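You operate a simulated robot arm through the tools that you are given. There is no shell and no other tool.

The job below is to be done with a simulated two-armed robot. You get a single attempt, and the scene is never put back.

JOB
Change the press over: roller shell three out, roller shell four in.
Fine: stand the bearing of the colour on the seal card in its bore and push the slide back in; roller shell three ends on the bench.

The check looks at the end state, three seconds after you hand in, the way a careful person would. Anything else that was tipped, shoved, dropped, spilled or broken makes it a failure. A push-on lid holds only when it is set on centred and level and pressed home; a screw cap is set on level and turned clockwise until tight.

ROBOT AND FRAMES
Two 7-joint arms with two-finger parallel grippers on one trunk, on a base that moves. Base frame: it is fixed to the floor where the robot stands at the start and does not move with it; the origin is under the middle of the robot, x ahead of it, y to its left, z up; the surface under the hand at the start is at about z = 0.88. Units: m, degrees, N and s.
The left shoulder is at the start at [0.02, 0.138, 1.35], the right one opposite. With the tool pointing down near the work surface each hand reaches from about 0.1 to 0.46 m from the robot's upright axis, wherever it stands, measured 20 degrees to its own side. Places, roughly: bore of roller shell four [0.2, 0.2, 0.9]; press nest [0.5, 0, 0.9]; press slide [0.5, 0, 0.9]; roller bench top [-0.2, -0.1, 0.9]. Payload 1.57 kg a hand.
The tool frame of a hand sits at the grasp point between the pads (the TCP): z along the fingers, y along the line on which they close. The tips reach 0.03 m beyond it. Largest opening 0.08 m; finger width 0.017, thickness 0.012; the body of the gripper, 0.04 by 0.082 m, starts 0.08 m behind the TCP.
Orientation is that of the tool frame in the base frame, as a unit quaternion [x, y, z, w]. With the fingers straight down and closing along the base's y, the tool's x points along the base's -x, its y along +y and its z along -z.

CONTROLS
- The arms move only by the tool move_arm. It takes "left_commands", "right_commands" or both (then of equal length, played together; a hand with none holds still); each is a list of rows, each a list of 3 entries, a list of its own where there are three numbers: the turn, a rotation vector about the tool's x, y, z in units of 120 degrees (1.0 is 120 degrees), then the shift along the tool's x, y, z in units of 250 mm (1.0 is 250 mm), then the finger opening in cm, from 0 to 8. In form: [[[wx, wy, wz], [x, y, z], grip], ...]. A call has 1 to 20 rows; each row is the pose to reach, as a shift and turn from the pose commanded when the call began, along the tool's axes at that moment. A call with a number of a shift or a turn outside -1 to 1 is refused whole. A row lasts 0.2 s, in which the tool goes at most 0.05 m and 8.6 degrees; a call with a longer step from one row to the next is refused whole, and so is a gripper value outside its range. A pose out of reach is approached as far as the arm can. The call stops where the force on the tool passes 90 N (or 10 N more than at its start, if that is more) or the arm is blocked; 0.2 s more then pass. Each finger travels about 0.045 m/s and halts on what it meets, pressing with about 39 N; the grip force reading is that of the motor and also rises with nothing between the fingers. The clock runs only during rows and for 0.2 s after the last one: add rows that repeat a pose to give the fingers time. It gives the time, the measured TCP pose, the force on the tool (base axes), the opening and the grip force at its end, in the units of the frame above (readings bear some noise), with the torque about the TCP (base axes, N m) and any sound that the robot's microphone picked up, and new pictures: "pictures" is both (left out), scene, wrist or none (wrist: the cameras of the hands that moved).
- Cameras (640 x 400 px; columns grow to the right, rows downward): "scene" is now at [0.1904, -0.0373, 1.236]; the picture's right is [-0.42, -0.91, 0.00], its down [-0.61, 0.28, -0.74] and it looks along [0.67, -0.31, -0.67] (base axes); focal length 214 px, centre (320, 200). "left" rides on the left gripper at [0.072, 0.007, -0.122] in its tool frame; the picture's right is [-0.09, 1.00, 0.00], its down [-0.84, -0.08, -0.54] and it looks along [-0.54, -0.05, 0.84] (tool axes); focal length 238 px, centre (320, 200). "right" rides on the right gripper at [0.072, -0.007, -0.122] in its tool frame; the picture's right is [0.09, 1.00, 0.00], its down [-0.84, 0.08, -0.54] and it looks along [-0.54, 0.05, 0.84] (tool axes); focal length 238 px, centre (320, 200). There is no depth. A picture from a camera that has moved, and an enlarged one, comes with that camera's place and axes in the base frame and with its lens. The place of the scene camera against the robot may be out by one fixed shift of up to 0.025 m in any direction.
- slide_trunk(by): slides the trunk up (or, below 0, down) by that many m; the arms and the scene camera ride with it, the base frame stays. It gives what a move gives, with no picture.
- base_move(legs): drives the robot by 1 to 6 legs, each [ahead, left, turn to the left] in m, m and degrees, along the robot's own axes; the way and the turn of a leg run together, so that a leg with both is an arc; at most 1.5 m and 180 degrees a leg. The arms and the cameras ride along, it lands a little off, and it stops where it bumps. It gives what a move gives, and a new picture of the scene camera.
- head_to(pan, tilt): turns the head with the scene camera to pan (to the left, within 60 degrees either way) and tilt (down, from -29 to 69), counted from straight ahead of the robot. It gives what a move gives, and a new picture of the scene camera.
- enlarge(camera, box): a new picture of the part [left, top, right, bottom] of that camera's present view, enlarged. No time passes.
- hand_in(): hands the job in; it is judged then, once.

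Nothing tells you exact positions but the pictures and the camera data. Unless the task says otherwise, let go and move clear before handing in.

The tools are called after ">>>" by a JSON object that holds its "fn" and its "kwargs". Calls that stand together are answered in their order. move_arm: Moves the arms, as the interface text tells. Its arguments: {"type":"object","properties":{"left_commands":{"type":"array"},"right_commands":{"type":"array"},"pictures":{"type":"string","enum":["both","scene","wrist","none"]}},"required":[]} The other tools are called the same way: slide_trunk (by) moves the trunk up or down; base_move (legs) drives the base; head_to (pan, tilt) turns the head that bears the scene camera; enlarge (camera, box) takes an enlarged picture of a part of a camera's view; hand_in () hands the job in.

At the start:

```text
time_s: 0.0
left_tcp_pos: [0.3258, 0.3185, 1.1216]
left_ee_rot: [0.0, 1.0, 0.0, 0.0]
left_ft_force: [-0.2, -0.9, -0.4]
left_ft_torque: [-0.03, 0.01, 0.01]
left_finger_gap: 0.08
left_grasp_force: 0.0
right_tcp_pos: [0.3489, 0.0051, 1.2071]
right_ee_rot: [0.0, 1.0, 0.0, 0.0]
right_ft_force: [0.4, -0.3, 0.2]
right_ft_torque: [0.0, 0.0, -0.01]
right_finger_gap: 0.08
right_grasp_force: 0.1
trunk travel left (down, up): [-0.725, 0.515]
robot x, y, heading: [0.0027, 0.0003, 0.2]
head pan, tilt (commanded): [-24.9, 42.1]
```

scene: 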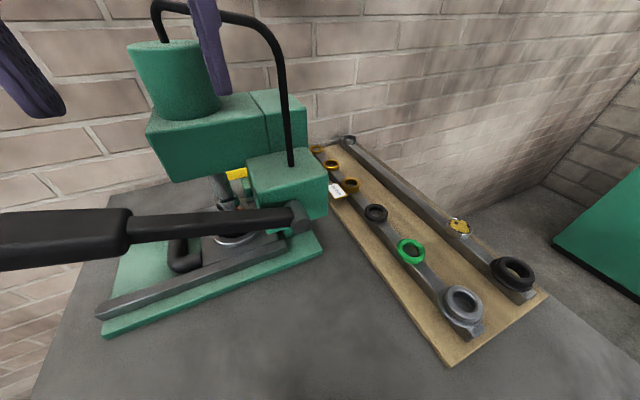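
right: 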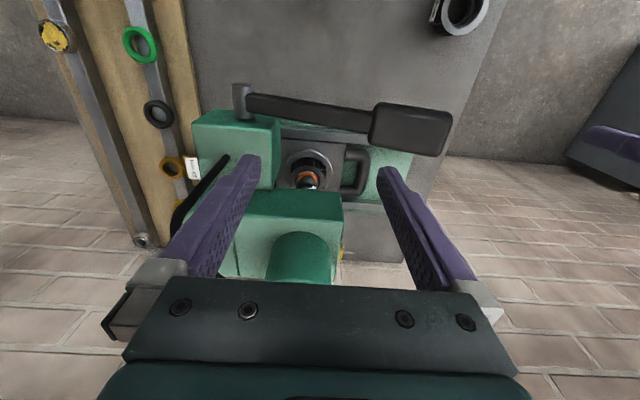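
left: 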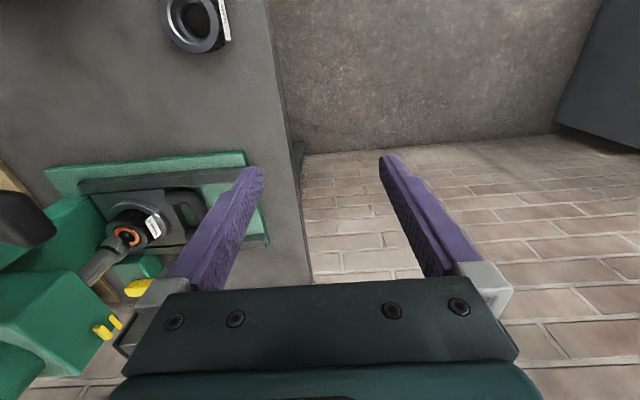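

I see a green arbor press with a lever and a slide ahead, a wooden board with coloured rings to its right, and a grey shell at the left on the bench. I'll take enlarged views to understand it before moving.

>>> {"fn": "enlarge", "kwargs": {"camera": "scene", "box": [80, 120, 340, 350]}}

>>> {"fn": "enlarge", "kwargs": {"camera": "scene", "box": [300, 120, 560, 380]}}

>>> {"fn": "enlarge", "kwargs": {"camera": "left", "box": [0, 130, 280, 330]}}

>>> {"fn": "enlarge", "kwargs": {"camera": "right", "box": [180, 60, 460, 260]}}

>>> {"fn": "enlarge", "kwargs": {"camera": "left", "box": [120, 0, 280, 100]}}

>>> {"fn": "enlarge", "kwargs": {"camera": "right", "box": [30, 0, 230, 260]}}

```text
1.74 times, centred on (210, 235) of scene
camera zoom: at [0.1904, -0.0373, 1.236], right [-0.42, -0.91, 0.0], down [-0.61, 0.28, -0.74], along [0.67, -0.31, -0.67], focal length 373 px, centre (511, 139)
```

zoom: 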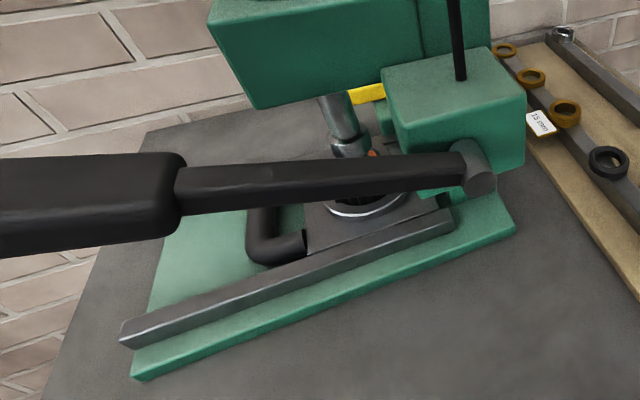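

```text
1.54 times, centred on (430, 250) of scene
camera zoom: at [0.1904, -0.0373, 1.236], right [-0.42, -0.91, 0.0], down [-0.61, 0.28, -0.74], along [0.67, -0.31, -0.67], focal length 330 px, centre (151, 123)
```

zoom: 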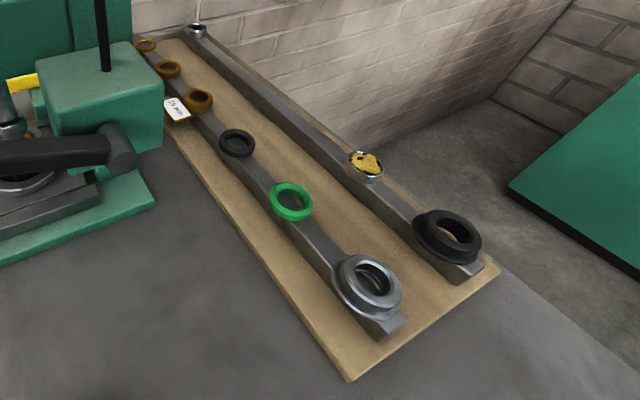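

```text
2.00 times, centred on (140, 230) of left
camera zoom: at [0.2522, 0.325, 1.2424], right [0.09, 1.0, 0.0], down [0.84, -0.08, 0.54], along [0.54, -0.05, -0.84], focal length 477 px, centre (680, 140)
```

zoom: 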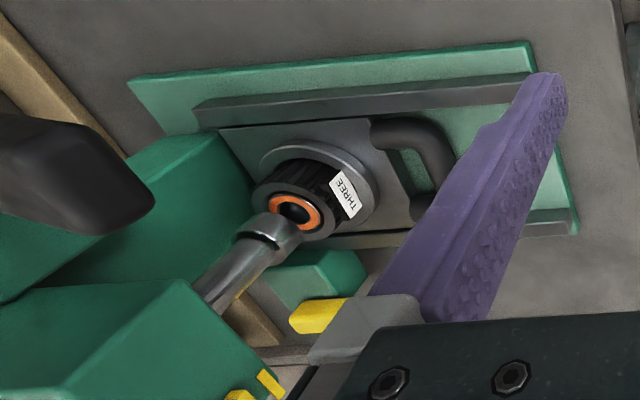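

```text
2.00 times, centred on (320, 160) of right
camera zoom: at [0.2759, -0.004, 1.3292], right [-0.09, 1.0, 0.0], down [0.84, 0.08, 0.54], along [0.54, 0.05, -0.84], focal length 477 px, centre (320, 280)
```

zoom: 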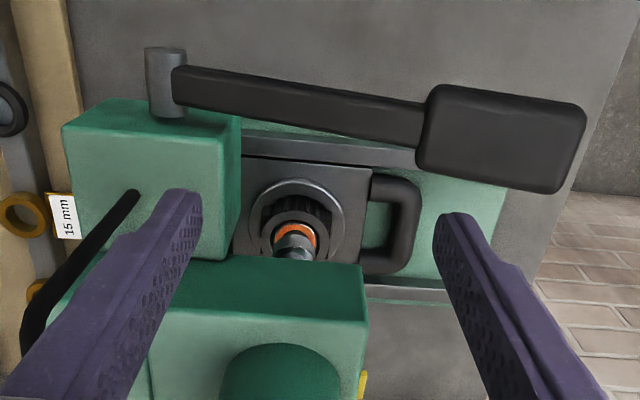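

```text
4.00 times, centred on (200, 50) of left
camera zoom: at [0.2522, 0.325, 1.2424], right [0.09, 1.0, 0.0], down [0.84, -0.08, 0.54], along [0.54, -0.05, -0.84], focal length 953 px, centre (800, 800)
```

zoom: 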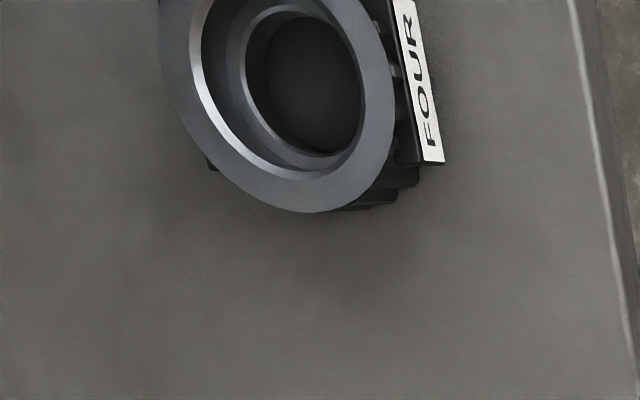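

```text
1.54 times, centred on (130, 130) of right
camera zoom: at [0.2759, -0.004, 1.3292], right [-0.09, 1.0, 0.0], down [0.84, 0.08, 0.54], along [0.54, 0.05, -0.84], focal length 367 px, centre (612, 308)
```

zoom: 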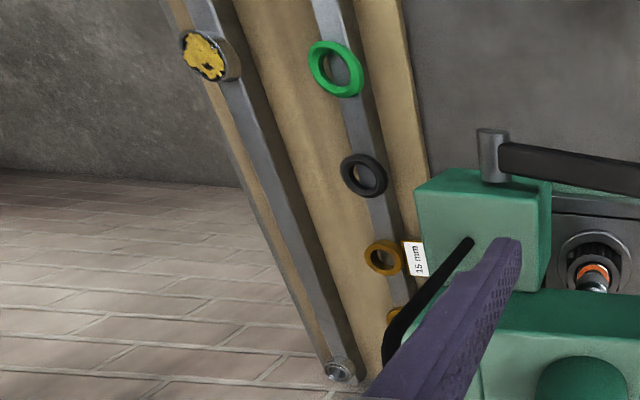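

Shell three sits in the nest on the slide under the ram, with an orange bearing; shell four stands at the left. I'll look around for the seal card and the rest of the bench.

>>> {"fn": "head_to", "kwargs": {"pan": 0, "tilt": 55}}

>>> {"fn": "head_to", "kwargs": {"pan": 60, "tilt": 45}}

>>> {"fn": "head_to", "kwargs": {"pan": -60, "tilt": 45}}

>>> {"fn": "head_to", "kwargs": {"pan": 0, "tilt": 10}}

```text
time_s: 0.9
left_tcp_pos: [0.3242, 0.3184, 1.1233]
left_ee_rot: [0.001, 1.0, 0.0, 0.0]
left_ft_force: [0.9, 0.6, -0.3]
left_ft_torque: [-0.03, 0.0, 0.0]
left_finger_gap: 0.08
left_grasp_force: 0.0
right_tcp_pos: [0.3499, 0.0047, 1.2061]
right_ee_rot: [-0.001, 1.0, 0.0, 0.0]
right_ft_force: [0.4, 0.2, 1.1]
right_ft_torque: [-0.03, 0.0, -0.02]
right_finger_gap: 0.0803
right_grasp_force: 0.0
trunk travel left (down, up): [-0.725, 0.515]
robot x, y, heading: [-0.0031, -0.0009, -0.1]
head pan, tilt (commanded): [0.0, 55.0]
camera scene: at [0.1867, -0.0023, 1.2184], right [0.0, -1.0, 0.0], down [-0.82, 0.0, -0.57], along [0.57, 0.0, -0.82], focal length 214 px, centre (320, 200)
```

scene: 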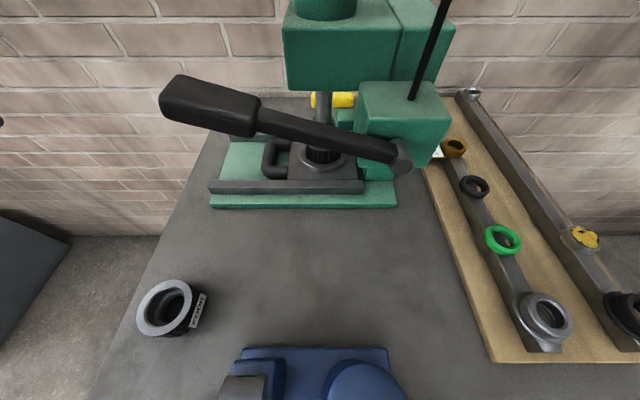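

```text
time_s: 2.2
left_tcp_pos: [0.3253, 0.3195, 1.1219]
left_ee_rot: [0.0, 1.0, 0.0, 0.001]
left_ft_force: [-0.3, 1.3, -0.3]
left_ft_torque: [0.0, 0.01, -0.02]
left_finger_gap: 0.0801
left_grasp_force: 0.1
right_tcp_pos: [0.3481, 0.0049, 1.2052]
right_ee_rot: [0.0, 1.0, 0.001, 0.0]
right_ft_force: [0.2, -0.3, 0.1]
right_ft_torque: [-0.03, 0.0, 0.01]
right_finger_gap: 0.0801
right_grasp_force: 0.0
trunk travel left (down, up): [-0.725, 0.515]
robot x, y, heading: [-0.0036, 0.0035, 0.0]
head pan, tilt (commanded): [60.0, 45.0]
camera scene: at [0.1553, 0.0682, 1.2318], right [0.87, -0.5, 0.0], down [-0.35, -0.61, -0.71], along [0.35, 0.61, -0.71], focal length 214 px, centre (320, 200)
```

scene: 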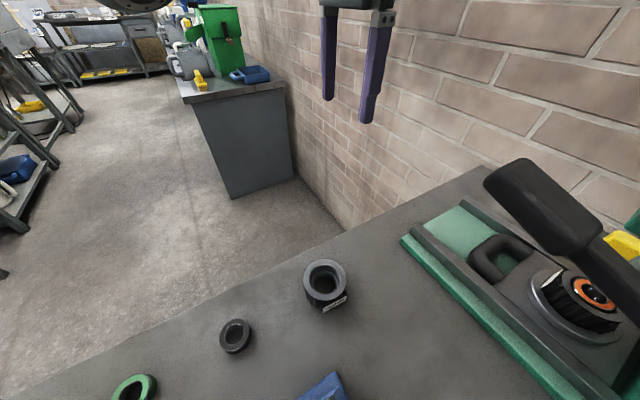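

```text
time_s: 4.2
left_tcp_pos: [0.3254, 0.319, 1.122]
left_ee_rot: [0.0, 1.0, 0.0, 0.0]
left_ft_force: [-0.8, 0.2, 0.4]
left_ft_torque: [0.01, -0.03, -0.02]
left_finger_gap: 0.0801
left_grasp_force: 0.1
right_tcp_pos: [0.3488, 0.0031, 1.2077]
right_ee_rot: [0.0, 1.0, 0.0, -0.001]
right_ft_force: [-0.4, 0.2, -0.7]
right_ft_torque: [0.01, 0.0, 0.03]
right_finger_gap: 0.0801
right_grasp_force: 0.1
trunk travel left (down, up): [-0.725, 0.515]
robot x, y, heading: [-0.0014, 0.0022, -0.1]
head pan, tilt (commanded): [-60.0, 45.0]
camera scene: at [0.1552, -0.0726, 1.2318], right [-0.87, -0.5, 0.0], down [-0.35, 0.61, -0.71], along [0.35, -0.61, -0.71], focal length 214 px, centre (320, 200)
```

scene: 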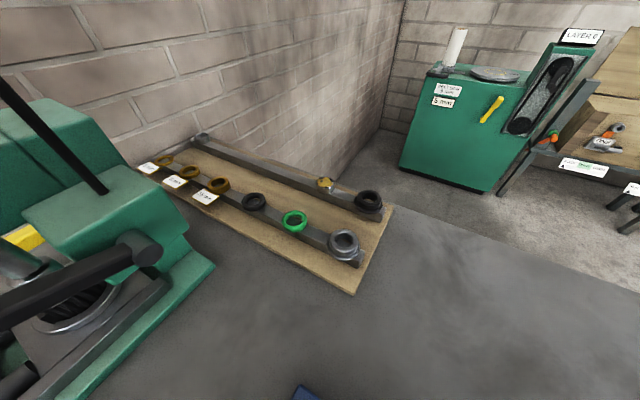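

```text
time_s: 5.5
left_tcp_pos: [0.3247, 0.3181, 1.1215]
left_ee_rot: [0.001, 1.0, -0.001, 0.0]
left_ft_force: [0.1, 0.5, -0.6]
left_ft_torque: [0.03, -0.01, -0.03]
left_finger_gap: 0.08
left_grasp_force: 0.0
right_tcp_pos: [0.3486, 0.0046, 1.2056]
right_ee_rot: [0.0, 1.0, 0.0, 0.0]
right_ft_force: [-0.4, -0.3, 0.2]
right_ft_torque: [-0.01, -0.02, -0.01]
right_finger_gap: 0.0803
right_grasp_force: 0.0
trunk travel left (down, up): [-0.725, 0.515]
robot x, y, heading: [0.0011, -0.0046, 0.0]
head pan, tilt (commanded): [0.0, 10.0]
camera scene: at [0.2075, -0.0023, 1.2867], right [0.0, -1.0, 0.0], down [-0.17, 0.0, -0.98], along [0.98, 0.0, -0.17], focal length 214 px, centre (320, 200)
```

scene: 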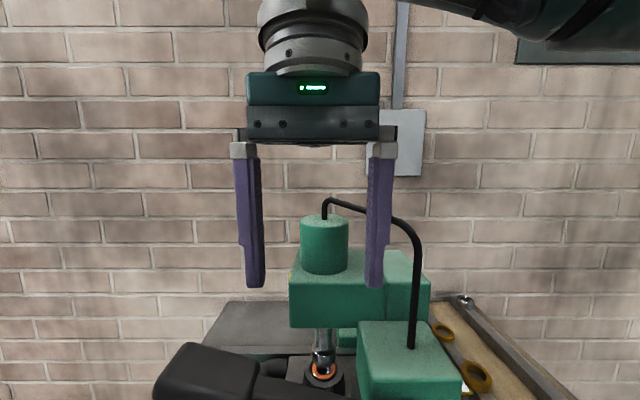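

There are extra rings on the bench left of the robot and cards at the right. I'll look at those closely.

>>> {"fn": "head_to", "kwargs": {"pan": -60, "tilt": 25}}

>>> {"fn": "enlarge", "kwargs": {"camera": "scene", "box": [380, 60, 640, 320]}}

>>> {"fn": "enlarge", "kwargs": {"camera": "scene", "box": [100, 160, 400, 380]}}

>>> {"fn": "head_to", "kwargs": {"pan": 60, "tilt": 69}}

>>> {"fn": "enlarge", "kwargs": {"camera": "scene", "box": [0, 0, 640, 400]}}

>>> {"fn": "head_to", "kwargs": {"pan": 60, "tilt": 20}}

>>> {"fn": "head_to", "kwargs": {"pan": -60, "tilt": 69}}

```text
time_s: 6.8
left_tcp_pos: [0.3253, 0.3187, 1.1214]
left_ee_rot: [0.0, 1.0, 0.0, 0.0]
left_ft_force: [0.0, -0.8, 0.4]
left_ft_torque: [-0.02, -0.04, -0.01]
left_finger_gap: 0.08
left_grasp_force: 0.1
right_tcp_pos: [0.3483, 0.0042, 1.2057]
right_ee_rot: [-0.001, 1.0, 0.0, 0.0]
right_ft_force: [-0.2, 0.2, 0.6]
right_ft_torque: [0.01, 0.0, 0.0]
right_finger_gap: 0.0803
right_grasp_force: 0.0
trunk travel left (down, up): [-0.725, 0.515]
robot x, y, heading: [0.0001, -0.0026, 0.1]
head pan, tilt (commanded): [-60.0, 25.0]
camera scene: at [0.1607, -0.082, 1.2624], right [-0.87, -0.5, 0.0], down [-0.21, 0.37, -0.91], along [0.45, -0.78, -0.42], focal length 214 px, centre (320, 200)
```

scene: 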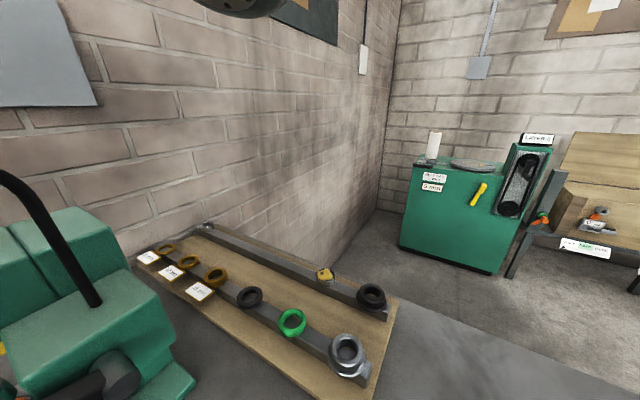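

```text
1.54 times, centred on (510, 190) of scene
camera zoom: at [0.1607, -0.082, 1.2624], right [-0.87, -0.5, 0.0], down [-0.21, 0.37, -0.91], along [0.45, -0.78, -0.42], focal length 330 px, centre (28, 215)
```

zoom: 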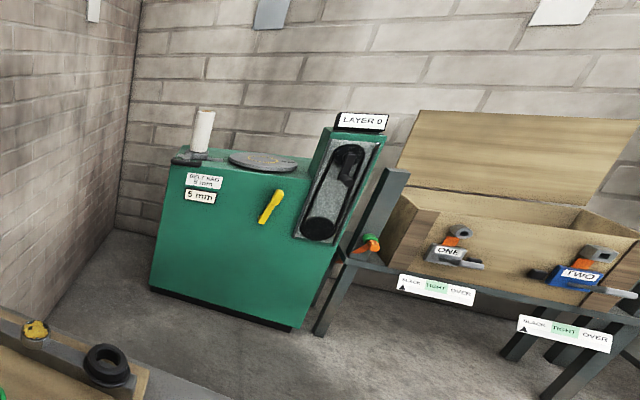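

```text
1.82 times, centred on (250, 270) of scene
camera zoom: at [0.1607, -0.082, 1.2624], right [-0.87, -0.5, 0.0], down [-0.21, 0.37, -0.91], along [0.45, -0.78, -0.42], focal length 390 px, centre (447, 73)
```

zoom: 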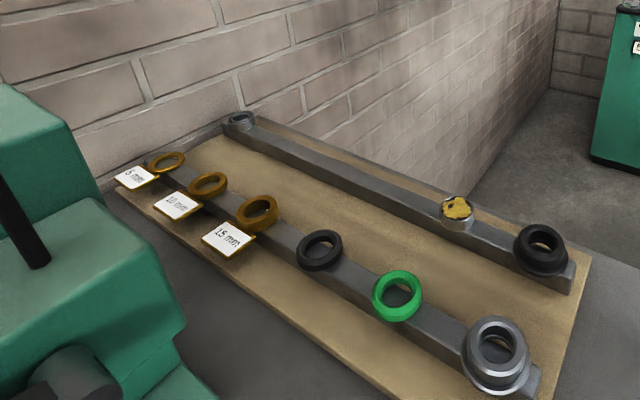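

```text
time_s: 8.8
left_tcp_pos: [0.3241, 0.3188, 1.1215]
left_ee_rot: [0.0, 1.0, 0.0, 0.0]
left_ft_force: [0.2, 0.2, 0.1]
left_ft_torque: [0.02, -0.03, 0.03]
left_finger_gap: 0.0802
left_grasp_force: 0.0
right_tcp_pos: [0.3497, 0.0039, 1.2069]
right_ee_rot: [0.001, 1.0, 0.0, 0.0]
right_ft_force: [0.0, 0.2, 0.1]
right_ft_torque: [0.01, -0.04, -0.04]
right_finger_gap: 0.08
right_grasp_force: 0.1
trunk travel left (down, up): [-0.725, 0.515]
robot x, y, heading: [-0.002, -0.0007, 0.1]
head pan, tilt (commanded): [60.0, 68.8]
camera scene: at [0.1425, 0.0462, 1.2029], right [0.87, -0.5, 0.0], down [-0.47, -0.81, -0.36], along [0.18, 0.31, -0.93], focal length 214 px, centre (320, 200)
```

scene: 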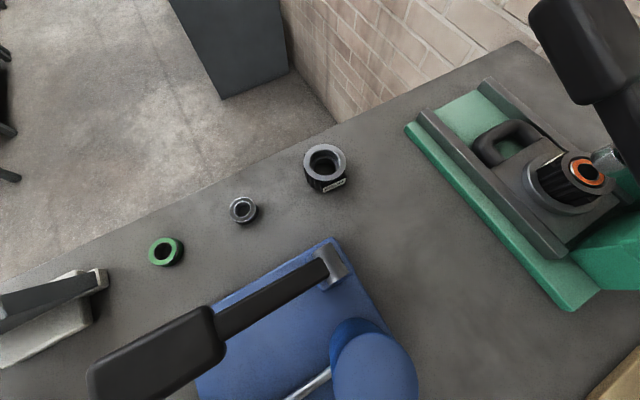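

```text
1.00 times, centred on (320, 200) of scene (not enlarged: the box is as wide or as high as the picture)
camera zoom: at [0.1425, 0.0462, 1.2029], right [0.87, -0.5, 0.0], down [-0.47, -0.81, -0.36], along [0.18, 0.31, -0.93], focal length 214 px, centre (320, 200)
```

zoom: 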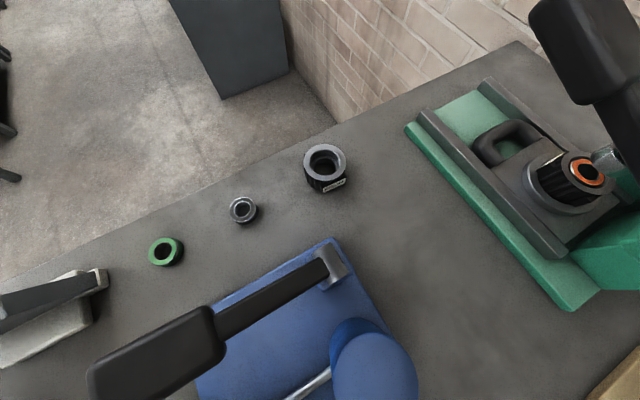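

```text
time_s: 10.0
left_tcp_pos: [0.3238, 0.3187, 1.1223]
left_ee_rot: [0.0, 1.0, 0.0, 0.0]
left_ft_force: [-0.5, 0.2, 0.1]
left_ft_torque: [0.03, 0.03, -0.04]
left_finger_gap: 0.0801
left_grasp_force: 0.1
right_tcp_pos: [0.3486, 0.0038, 1.2064]
right_ee_rot: [0.001, 1.0, 0.0, 0.0]
right_ft_force: [0.4, 0.1, -0.1]
right_ft_torque: [-0.01, 0.0, 0.0]
right_finger_gap: 0.0799
right_grasp_force: 0.0
trunk travel left (down, up): [-0.725, 0.515]
robot x, y, heading: [-0.0036, 0.0017, -0.3]
head pan, tilt (commanded): [60.0, 20.0]
camera scene: at [0.1611, 0.0784, 1.2704], right [0.87, -0.5, 0.0], down [-0.17, -0.3, -0.94], along [0.47, 0.81, -0.34], focal length 214 px, centre (320, 200)
```

scene: 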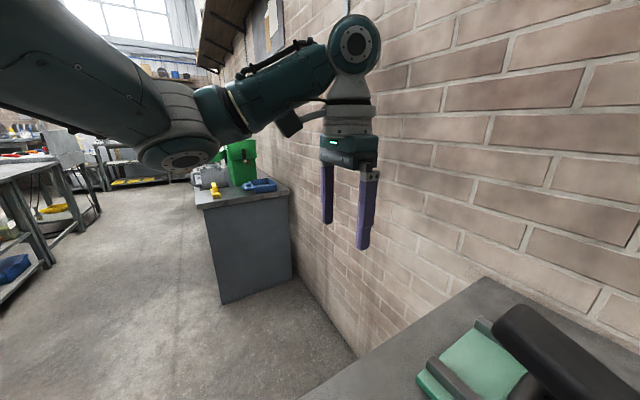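

```text
time_s: 12.0
left_tcp_pos: [0.3251, 0.3175, 1.1217]
left_ee_rot: [0.001, 1.0, 0.0, 0.001]
left_ft_force: [0.2, -0.1, -0.6]
left_ft_torque: [0.03, -0.01, -0.01]
left_finger_gap: 0.0798
left_grasp_force: 0.2
right_tcp_pos: [0.3485, 0.0038, 1.2074]
right_ee_rot: [0.001, 1.0, 0.001, 0.0]
right_ft_force: [-0.7, 1.0, 0.4]
right_ft_torque: [0.0, 0.01, 0.02]
right_finger_gap: 0.0799
right_grasp_force: 0.1
trunk travel left (down, up): [-0.725, 0.515]
robot x, y, heading: [0.0001, -0.0008, 0.1]
head pan, tilt (commanded): [-60.0, 68.8]
camera scene: at [0.1425, -0.0506, 1.2029], right [-0.87, -0.5, 0.0], down [-0.47, 0.81, -0.36], along [0.18, -0.31, -0.93], focal length 214 px, centre (320, 200)
```

scene: 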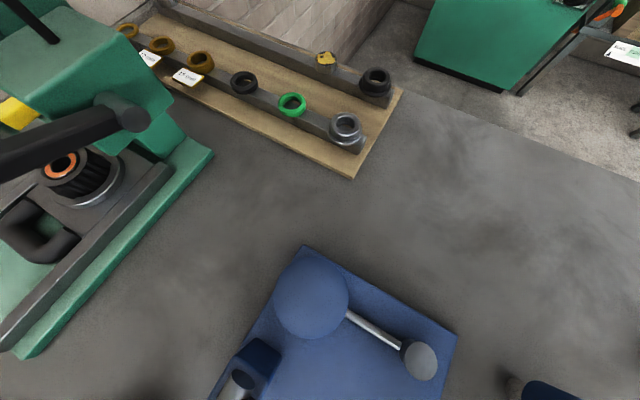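

The bench carries several loose rings (a green-sealed one, a dark/silver one), a blue tool and other things. I still need to find the seal card, so I'll zoom in on the cards in view, then raise the trunk for a wider look.

>>> {"fn": "head_to", "kwargs": {"pan": -60, "tilt": 20}}

>>> {"fn": "enlarge", "kwargs": {"camera": "scene", "box": [390, 110, 570, 230]}}

>>> {"fn": "enlarge", "kwargs": {"camera": "scene", "box": [500, 150, 640, 300]}}

>>> {"fn": "slide_trunk", "kwargs": {"by": 0.3}}

>>> {"fn": "head_to", "kwargs": {"pan": 0, "tilt": 65}}

>>> {"fn": "head_to", "kwargs": {"pan": 60, "tilt": 65}}

>>> {"fn": "head_to", "kwargs": {"pan": -60, "tilt": 65}}

```text
time_s: 13.1
left_tcp_pos: [0.325, 0.3195, 1.1215]
left_ee_rot: [0.0, 1.0, 0.0, 0.0]
left_ft_force: [-0.8, -1.3, -0.6]
left_ft_torque: [-0.01, -0.03, 0.0]
left_finger_gap: 0.0801
left_grasp_force: 0.1
right_tcp_pos: [0.3499, 0.0032, 1.2054]
right_ee_rot: [0.0, 1.0, 0.0, 0.0]
right_ft_force: [-0.7, 0.1, 1.1]
right_ft_torque: [-0.02, 0.02, 0.02]
right_finger_gap: 0.0803
right_grasp_force: 0.0
trunk travel left (down, up): [-0.725, 0.515]
robot x, y, heading: [-0.0019, 0.0005, -0.2]
head pan, tilt (commanded): [-60.0, 20.0]
camera scene: at [0.1611, -0.0828, 1.2704], right [-0.87, -0.5, 0.0], down [-0.17, 0.3, -0.94], along [0.47, -0.81, -0.34], focal length 214 px, centre (320, 200)
```

scene: 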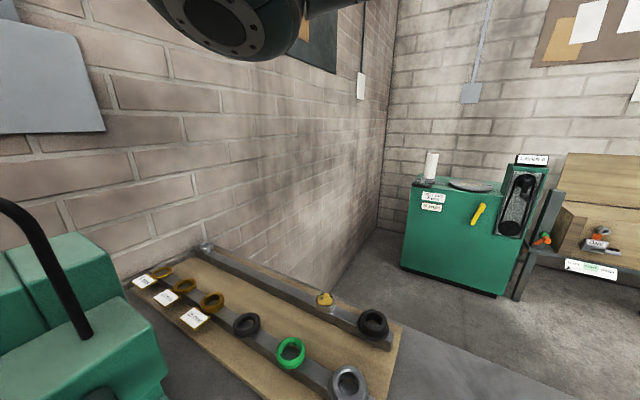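

```text
3.33 times, centred on (480, 170) of scene
camera zoom: at [0.1611, -0.0828, 1.2704], right [-0.87, -0.5, 0.0], down [-0.17, 0.3, -0.94], along [0.47, -0.81, -0.34], focal length 715 px, centre (-213, 300)
```

zoom: 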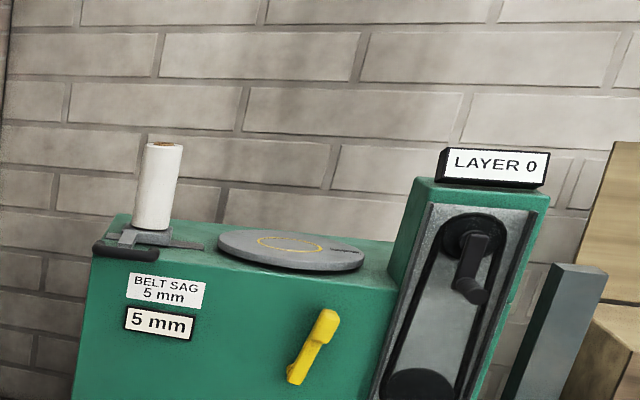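

```text
2.67 times, centred on (570, 225) of scene
camera zoom: at [0.1611, -0.0828, 1.2704], right [-0.87, -0.5, 0.0], down [-0.17, 0.3, -0.94], along [0.47, -0.81, -0.34], focal length 572 px, centre (-347, 133)
```

zoom: 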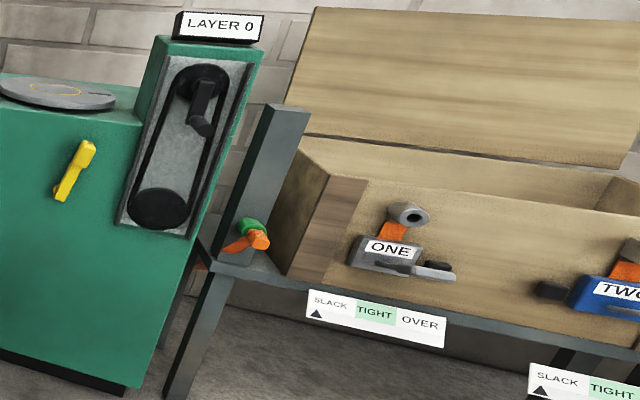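

```text
time_s: 16.1
left_tcp_pos: [0.325, 0.3179, 1.4202]
left_ee_rot: [0.0, 1.0, 0.0, 0.0]
left_ft_force: [-0.3, -0.2, 0.1]
left_ft_torque: [-0.02, 0.01, 0.03]
left_finger_gap: 0.0801
left_grasp_force: 0.1
right_tcp_pos: [0.3492, 0.0041, 1.5063]
right_ee_rot: [0.001, 1.0, 0.0, 0.0]
right_ft_force: [0.5, -0.2, -0.3]
right_ft_torque: [-0.02, 0.0, -0.01]
right_finger_gap: 0.0798
right_grasp_force: 0.1
trunk travel left (down, up): [-1.025, 0.215]
robot x, y, heading: [0.0004, 0.0024, -0.3]
head pan, tilt (commanded): [-60.0, 20.0]
```

```text
time_s: 17.4
left_tcp_pos: [0.3252, 0.3188, 1.4215]
left_ee_rot: [0.0, 1.0, 0.001, 0.001]
left_ft_force: [0.1, 0.4, -0.7]
left_ft_torque: [0.01, 0.0, 0.01]
left_finger_gap: 0.0798
left_grasp_force: 0.1
right_tcp_pos: [0.3493, 0.0044, 1.5054]
right_ee_rot: [0.0, 1.0, 0.0, 0.0]
right_ft_force: [0.3, 0.6, 0.7]
right_ft_torque: [-0.01, 0.03, 0.0]
right_finger_gap: 0.0798
right_grasp_force: 0.0
trunk travel left (down, up): [-1.025, 0.215]
robot x, y, heading: [0.0021, -0.0013, -0.1]
head pan, tilt (commanded): [0.0, 65.0]
camera scene: at [0.1753, -0.0022, 1.5068], right [0.0, -1.0, 0.0], down [-0.91, 0.0, -0.42], along [0.42, 0.0, -0.91], focal length 214 px, centre (320, 200)
```

scene: 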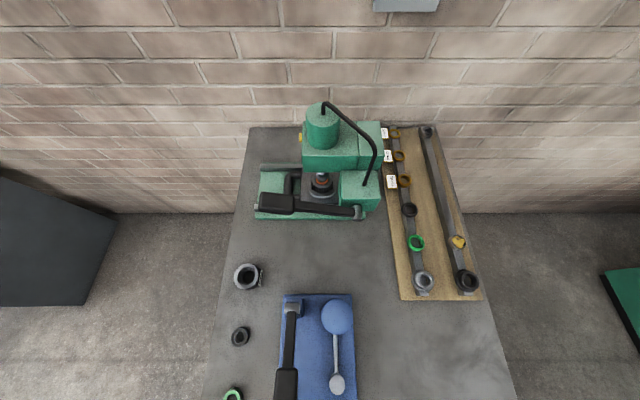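

```text
time_s: 18.7
left_tcp_pos: [0.3254, 0.3193, 1.4205]
left_ee_rot: [0.001, 1.0, 0.0, 0.0]
left_ft_force: [0.2, 1.2, 0.3]
left_ft_torque: [0.0, -0.01, 0.0]
left_finger_gap: 0.0803
left_grasp_force: 0.1
right_tcp_pos: [0.3477, 0.005, 1.5059]
right_ee_rot: [0.0, 1.0, 0.001, 0.0]
right_ft_force: [-0.4, -0.5, -0.2]
right_ft_torque: [-0.01, 0.02, 0.0]
right_finger_gap: 0.08
right_grasp_force: 0.3
trunk travel left (down, up): [-1.025, 0.215]
robot x, y, heading: [0.0059, 0.0002, -0.1]
head pan, tilt (commanded): [60.0, 65.0]
camera scene: at [0.1449, 0.0503, 1.5067], right [0.87, -0.5, 0.0], down [-0.45, -0.78, -0.42], along [0.21, 0.37, -0.91], focal length 214 px, centre (320, 200)
```

scene: 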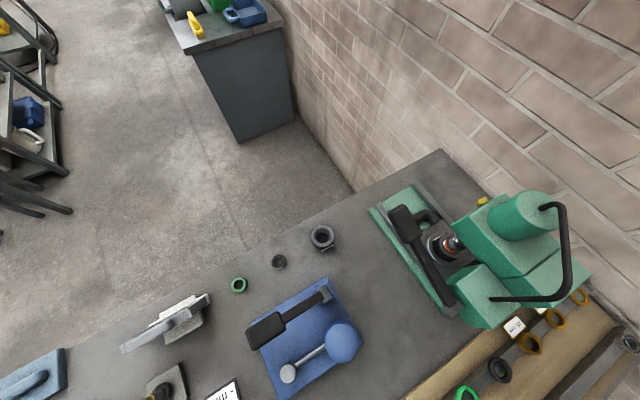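

```text
time_s: 20.7
left_tcp_pos: [0.3238, 0.3184, 1.4206]
left_ee_rot: [0.0, 1.0, 0.0, -0.001]
left_ft_force: [0.2, -0.6, -0.8]
left_ft_torque: [0.0, 0.0, 0.0]
left_finger_gap: 0.0801
left_grasp_force: 0.1
right_tcp_pos: [0.3473, 0.0038, 1.5059]
right_ee_rot: [0.001, 1.0, 0.0, -0.001]
right_ft_force: [-0.1, 0.1, 1.0]
right_ft_torque: [-0.01, 0.01, 0.0]
right_finger_gap: 0.08
right_grasp_force: 0.0
trunk travel left (down, up): [-1.025, 0.215]
robot x, y, heading: [-0.0007, -0.0, 0.1]
head pan, tilt (commanded): [-60.0, 65.0]
camera scene: at [0.1449, -0.0547, 1.5067], right [-0.87, -0.5, 0.0], down [-0.45, 0.78, -0.42], along [0.21, -0.37, -0.91], focal length 214 px, centre (320, 200)
```

scene: 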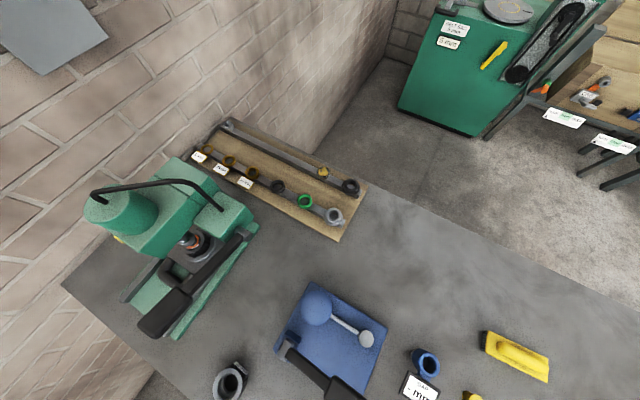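

There is a card and a blue ring at the near side of the bench. I'll zoom into that.

>>> {"fn": "enlarge", "kwargs": {"camera": "scene", "box": [370, 320, 570, 400]}}

>>> {"fn": "enlarge", "kwargs": {"camera": "scene", "box": [180, 100, 380, 260]}}

>>> {"fn": "slide_trunk", "kwargs": {"by": 0.2}}

>>> {"fn": "head_to", "kwargs": {"pan": -60, "tilt": 69}}

>>> {"fn": "head_to", "kwargs": {"pan": 0, "tilt": 69}}

>>> {"fn": "head_to", "kwargs": {"pan": 60, "tilt": 69}}

```text
3.20 times, centred on (470, 360) of scene
camera zoom: at [0.1449, -0.0547, 1.5067], right [-0.87, -0.5, 0.0], down [-0.45, 0.78, -0.42], along [0.21, -0.37, -0.91], focal length 686 px, centre (-160, -312)
```

zoom: 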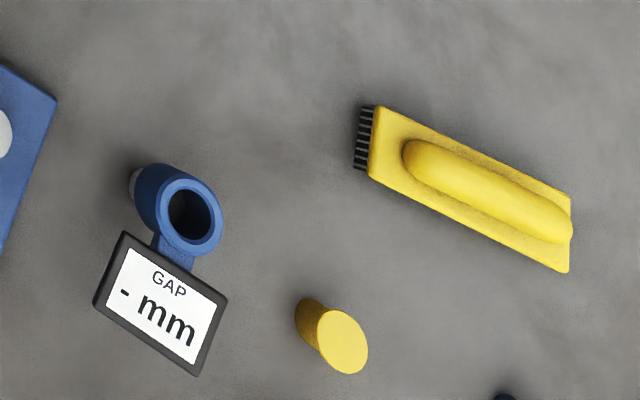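

```text
2.50 times, centred on (280, 180) of scene
camera zoom: at [0.1449, -0.0547, 1.5067], right [-0.87, -0.5, 0.0], down [-0.45, 0.78, -0.42], along [0.21, -0.37, -0.91], focal length 536 px, centre (420, 250)
```

zoom: 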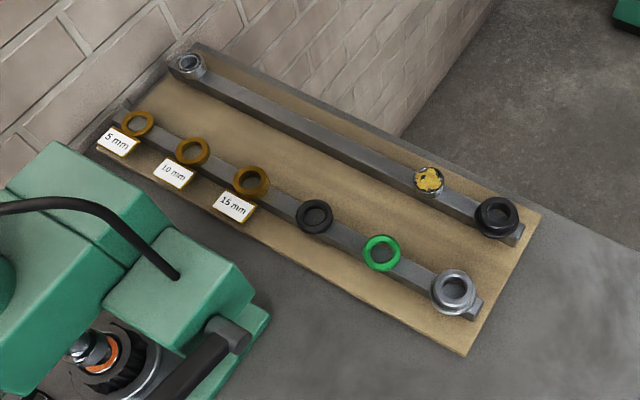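

```text
time_s: 22.9
left_tcp_pos: [0.3247, 0.3195, 1.6208]
left_ee_rot: [0.0, 1.0, 0.0, 0.0]
left_ft_force: [-0.7, -0.7, 0.1]
left_ft_torque: [-0.03, 0.02, 0.02]
left_finger_gap: 0.0799
left_grasp_force: 0.0
right_tcp_pos: [0.3488, 0.0046, 1.706]
right_ee_rot: [0.0, 1.0, -0.001, 0.0]
right_ft_force: [0.0, -0.3, 0.0]
right_ft_torque: [-0.01, -0.02, 0.03]
right_finger_gap: 0.08
right_grasp_force: 0.1
trunk travel left (down, up): [-1.225, 0.015]
robot x, y, heading: [0.0015, -0.0015, -0.3]
head pan, tilt (commanded): [-60.0, 65.0]
```

```text
time_s: 23.5
left_tcp_pos: [0.3246, 0.3176, 1.6211]
left_ee_rot: [0.001, 1.0, 0.0, 0.001]
left_ft_force: [-0.7, 0.2, -0.4]
left_ft_torque: [0.03, 0.02, 0.01]
left_finger_gap: 0.0803
left_grasp_force: 0.2
right_tcp_pos: [0.348, 0.0032, 1.7066]
right_ee_rot: [0.001, 1.0, 0.0, 0.0]
right_ft_force: [-0.7, -1.2, -0.1]
right_ft_torque: [-0.01, -0.02, 0.0]
right_finger_gap: 0.08
right_grasp_force: 0.0
trunk travel left (down, up): [-1.225, 0.015]
robot x, y, heading: [-0.0007, 0.0003, -0.0]
head pan, tilt (commanded): [-60.0, 68.8]
camera scene: at [0.1425, -0.0506, 1.7029], right [-0.87, -0.5, 0.0], down [-0.47, 0.81, -0.36], along [0.18, -0.31, -0.93], focal length 214 px, centre (320, 200)
```

scene: 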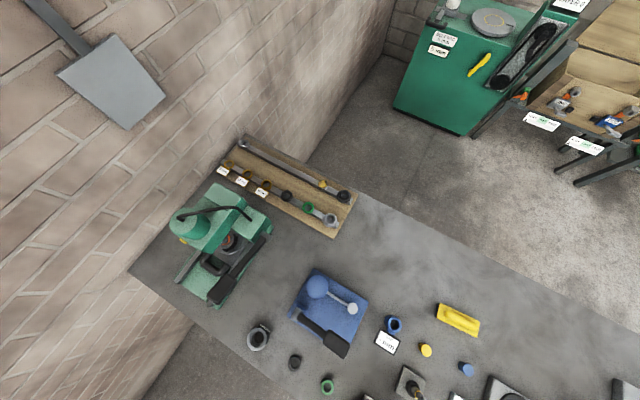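

```text
time_s: 24.8
left_tcp_pos: [0.3238, 0.3185, 1.6209]
left_ee_rot: [0.001, 1.0, 0.0, 0.001]
left_ft_force: [-0.8, -0.3, 0.3]
left_ft_torque: [-0.01, 0.0, 0.02]
left_finger_gap: 0.0802
left_grasp_force: 0.1
right_tcp_pos: [0.3493, 0.0044, 1.7065]
right_ee_rot: [0.0, 1.0, 0.0, 0.0]
right_ft_force: [-0.3, 0.1, -0.4]
right_ft_torque: [-0.04, 0.0, -0.02]
right_finger_gap: 0.0801
right_grasp_force: 0.1
trunk travel left (down, up): [-1.225, 0.015]
robot x, y, heading: [0.0027, -0.0007, -0.1]
head pan, tilt (commanded): [0.0, 68.8]
camera scene: at [0.1705, -0.0022, 1.7029], right [0.0, -1.0, 0.0], down [-0.93, 0.0, -0.36], along [0.36, 0.0, -0.93], focal length 214 px, centre (320, 200)
```

scene: 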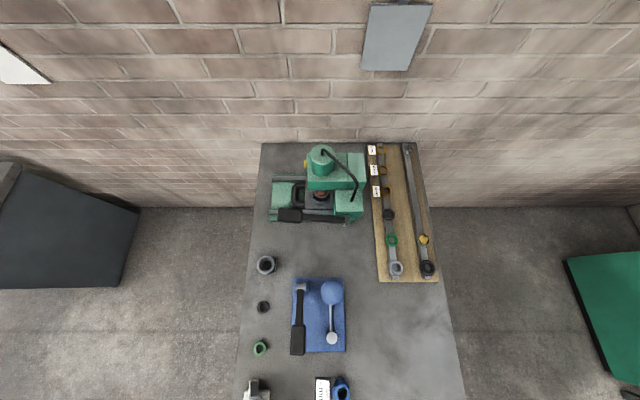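

```text
time_s: 26.1
left_tcp_pos: [0.3248, 0.3189, 1.6213]
left_ee_rot: [0.0, 1.0, 0.0, 0.0]
left_ft_force: [-1.0, 0.0, -0.7]
left_ft_torque: [0.02, 0.0, -0.01]
left_finger_gap: 0.0802
left_grasp_force: 0.0
right_tcp_pos: [0.3477, 0.0047, 1.7056]
right_ee_rot: [0.0, 1.0, 0.0, 0.0]
right_ft_force: [0.4, 0.4, 0.1]
right_ft_torque: [-0.02, 0.01, -0.03]
right_finger_gap: 0.0798
right_grasp_force: 0.1
trunk travel left (down, up): [-1.225, 0.015]
robot x, y, heading: [0.0001, 0.0004, -0.3]
head pan, tilt (commanded): [60.0, 68.8]
camera scene: at [0.1425, 0.0462, 1.7029], right [0.87, -0.5, 0.0], down [-0.47, -0.81, -0.36], along [0.18, 0.31, -0.93], focal length 214 px, centre (320, 200)
```

scene: 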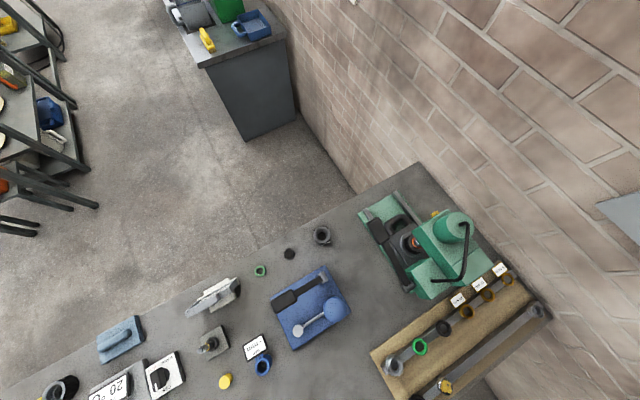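

The bench continues under and behind the robot, with more things on it. I'll turn the base in place (arms raised well clear) to look for the seal card.

>>> {"fn": "base_move", "kwargs": {"legs": [[0, 0, 90]]}}

>>> {"fn": "head_to", "kwargs": {"pan": 40, "tilt": 60}}

>>> {"fn": "enlarge", "kwargs": {"camera": "scene", "box": [320, 100, 640, 400]}}

>>> {"fn": "head_to", "kwargs": {"pan": 40, "tilt": 20}}

```text
time_s: 30.5
left_tcp_pos: [-0.3345, 0.308, 1.6215]
left_ee_rot: [0.724, -0.69, 0.0, 0.0]
left_ft_force: [0.2, -0.5, -0.1]
left_ft_torque: [0.01, -0.03, 0.02]
left_finger_gap: 0.0799
left_grasp_force: 0.1
right_tcp_pos: [-0.0213, 0.3483, 1.7056]
right_ee_rot: [0.724, -0.689, 0.0, 0.0]
right_ft_force: [-0.1, 0.2, 0.6]
right_ft_torque: [-0.01, 0.0, 0.01]
right_finger_gap: 0.08
right_grasp_force: 0.0
trunk travel left (down, up): [-1.225, 0.015]
robot x, y, heading: [0.0014, -0.0032, 92.8]
head pan, tilt (commanded): [60.0, 68.8]
camera scene: at [-0.0398, 0.1231, 1.7029], right [0.46, 0.89, 0.0], down [0.83, -0.43, -0.36], along [-0.32, 0.17, -0.93], focal length 214 px, centre (320, 200)
```

scene: 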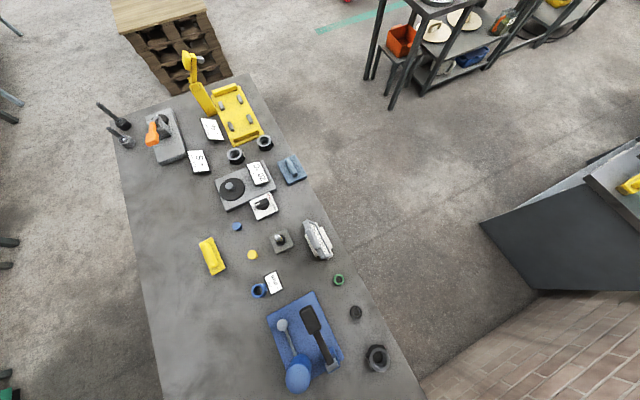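

```text
time_s: 31.3
left_tcp_pos: [-0.3345, 0.3083, 1.6217]
left_ee_rot: [0.724, -0.69, 0.001, 0.0]
left_ft_force: [0.1, 0.2, -0.3]
left_ft_torque: [0.0, -0.03, 0.0]
left_finger_gap: 0.0802
left_grasp_force: 0.0
right_tcp_pos: [-0.0206, 0.347, 1.7057]
right_ee_rot: [0.724, -0.689, 0.0, 0.001]
right_ft_force: [0.0, -0.5, -0.2]
right_ft_torque: [0.03, 0.0, 0.0]
right_finger_gap: 0.08
right_grasp_force: 0.1
trunk travel left (down, up): [-1.225, 0.015]
robot x, y, heading: [-0.0001, 0.0013, 92.8]
head pan, tilt (commanded): [40.0, 60.0]
camera scene: at [-0.0354, 0.1464, 1.7123], right [0.73, 0.68, 0.0], down [0.59, -0.64, -0.5], along [-0.34, 0.37, -0.87], focal length 214 px, centre (320, 200)
```

scene: 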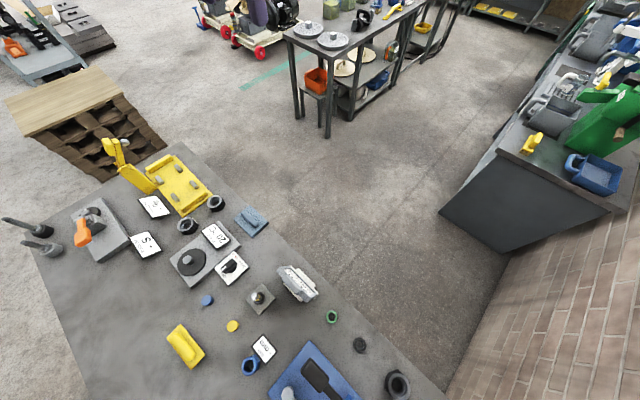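

```text
1.33 times, centred on (480, 250) of scene
camera zoom: at [-0.0354, 0.1464, 1.7123], right [0.73, 0.68, 0.0], down [0.59, -0.64, -0.5], along [-0.34, 0.37, -0.87], focal length 286 px, centre (107, 133)
```

zoom: 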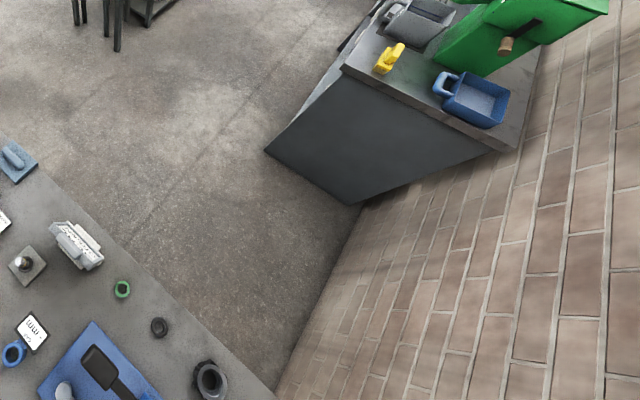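

```text
time_s: 32.4
left_tcp_pos: [-0.3331, 0.3089, 1.6213]
left_ee_rot: [0.724, -0.69, 0.0, 0.001]
left_ft_force: [-0.2, 0.4, 0.0]
left_ft_torque: [-0.02, 0.0, 0.0]
left_finger_gap: 0.0798
left_grasp_force: 0.0
right_tcp_pos: [-0.0201, 0.3468, 1.7062]
right_ee_rot: [0.725, -0.689, 0.0, 0.0]
right_ft_force: [1.0, 0.2, 0.3]
right_ft_torque: [0.03, 0.05, 0.01]
right_finger_gap: 0.0799
right_grasp_force: 0.1
trunk travel left (down, up): [-1.225, 0.015]
robot x, y, heading: [-0.0015, -0.0004, 92.6]
head pan, tilt (commanded): [40.0, 20.0]
camera scene: at [-0.0534, 0.1659, 1.7704], right [0.73, 0.68, 0.0], down [0.23, -0.25, -0.94], along [-0.64, 0.69, -0.34], focal length 214 px, centre (320, 200)
```

scene: 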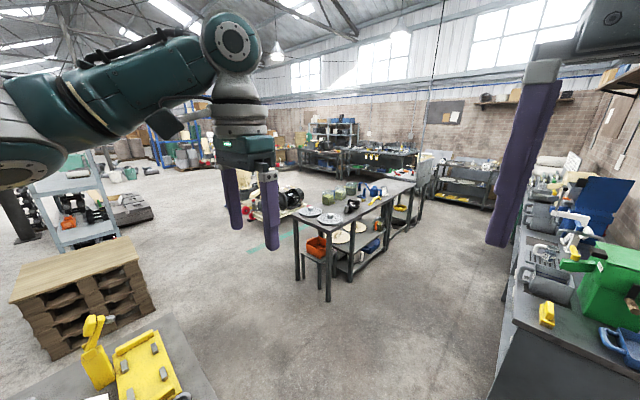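

I see several cards further down the bench; I'll turn the head back and zoom in on each.

>>> {"fn": "head_to", "kwargs": {"pan": 55, "tilt": 55}}

>>> {"fn": "enlarge", "kwargs": {"camera": "scene", "box": [80, 60, 320, 210]}}

>>> {"fn": "enlarge", "kwargs": {"camera": "scene", "box": [180, 150, 380, 275]}}

>>> {"fn": "enlarge", "kwargs": {"camera": "scene", "box": [200, 230, 440, 380]}}

```text
time_s: 33.4
left_tcp_pos: [-0.3333, 0.3094, 1.6212]
left_ee_rot: [0.724, -0.689, 0.0, 0.0]
left_ft_force: [0.5, -0.4, 0.1]
left_ft_torque: [-0.01, 0.0, 0.02]
left_finger_gap: 0.0801
left_grasp_force: 0.0
right_tcp_pos: [-0.0202, 0.3489, 1.7045]
right_ee_rot: [0.724, -0.69, 0.0, 0.0]
right_ft_force: [-0.7, 0.0, 0.4]
right_ft_torque: [-0.05, 0.03, -0.01]
right_finger_gap: 0.08
right_grasp_force: 0.1
trunk travel left (down, up): [-1.225, 0.015]
robot x, y, heading: [-0.001, 0.0041, 92.7]
head pan, tilt (commanded): [55.0, 55.0]
camera scene: at [-0.0512, 0.136, 1.7184], right [0.53, 0.85, 0.0], down [0.69, -0.44, -0.57], along [-0.49, 0.31, -0.82], focal length 214 px, centre (320, 200)
```

scene: 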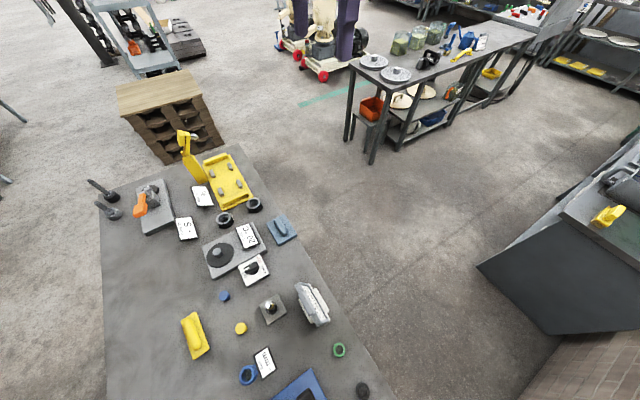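

```text
2.67 times, centred on (200, 135) of scene
camera zoom: at [-0.0512, 0.136, 1.7184], right [0.53, 0.85, 0.0], down [0.69, -0.44, -0.57], along [-0.49, 0.31, -0.82], focal length 572 px, centre (640, 373)
```

zoom: 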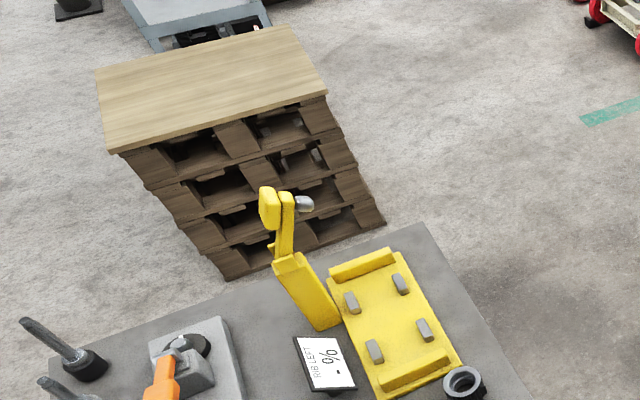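

```text
3.20 times, centred on (280, 212) of scene
camera zoom: at [-0.0512, 0.136, 1.7184], right [0.53, 0.85, 0.0], down [0.69, -0.44, -0.57], along [-0.49, 0.31, -0.82], focal length 686 px, centre (448, 160)
```

zoom: 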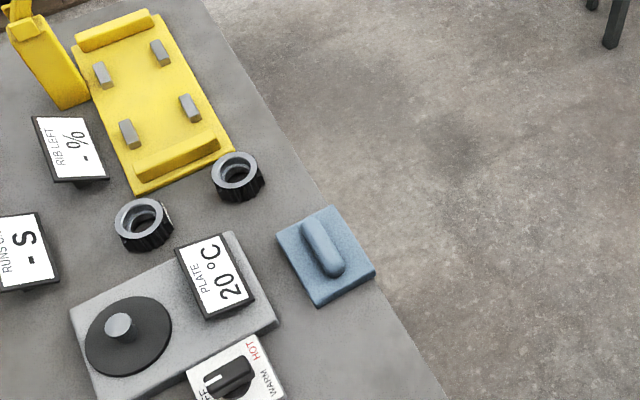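

```text
2.67 times, centred on (320, 305) of scene
camera zoom: at [-0.0512, 0.136, 1.7184], right [0.53, 0.85, 0.0], down [0.69, -0.44, -0.57], along [-0.49, 0.31, -0.82], focal length 572 px, centre (320, -80)
```

zoom: 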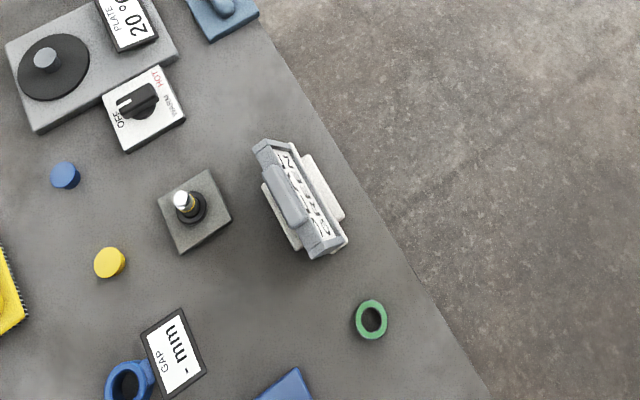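

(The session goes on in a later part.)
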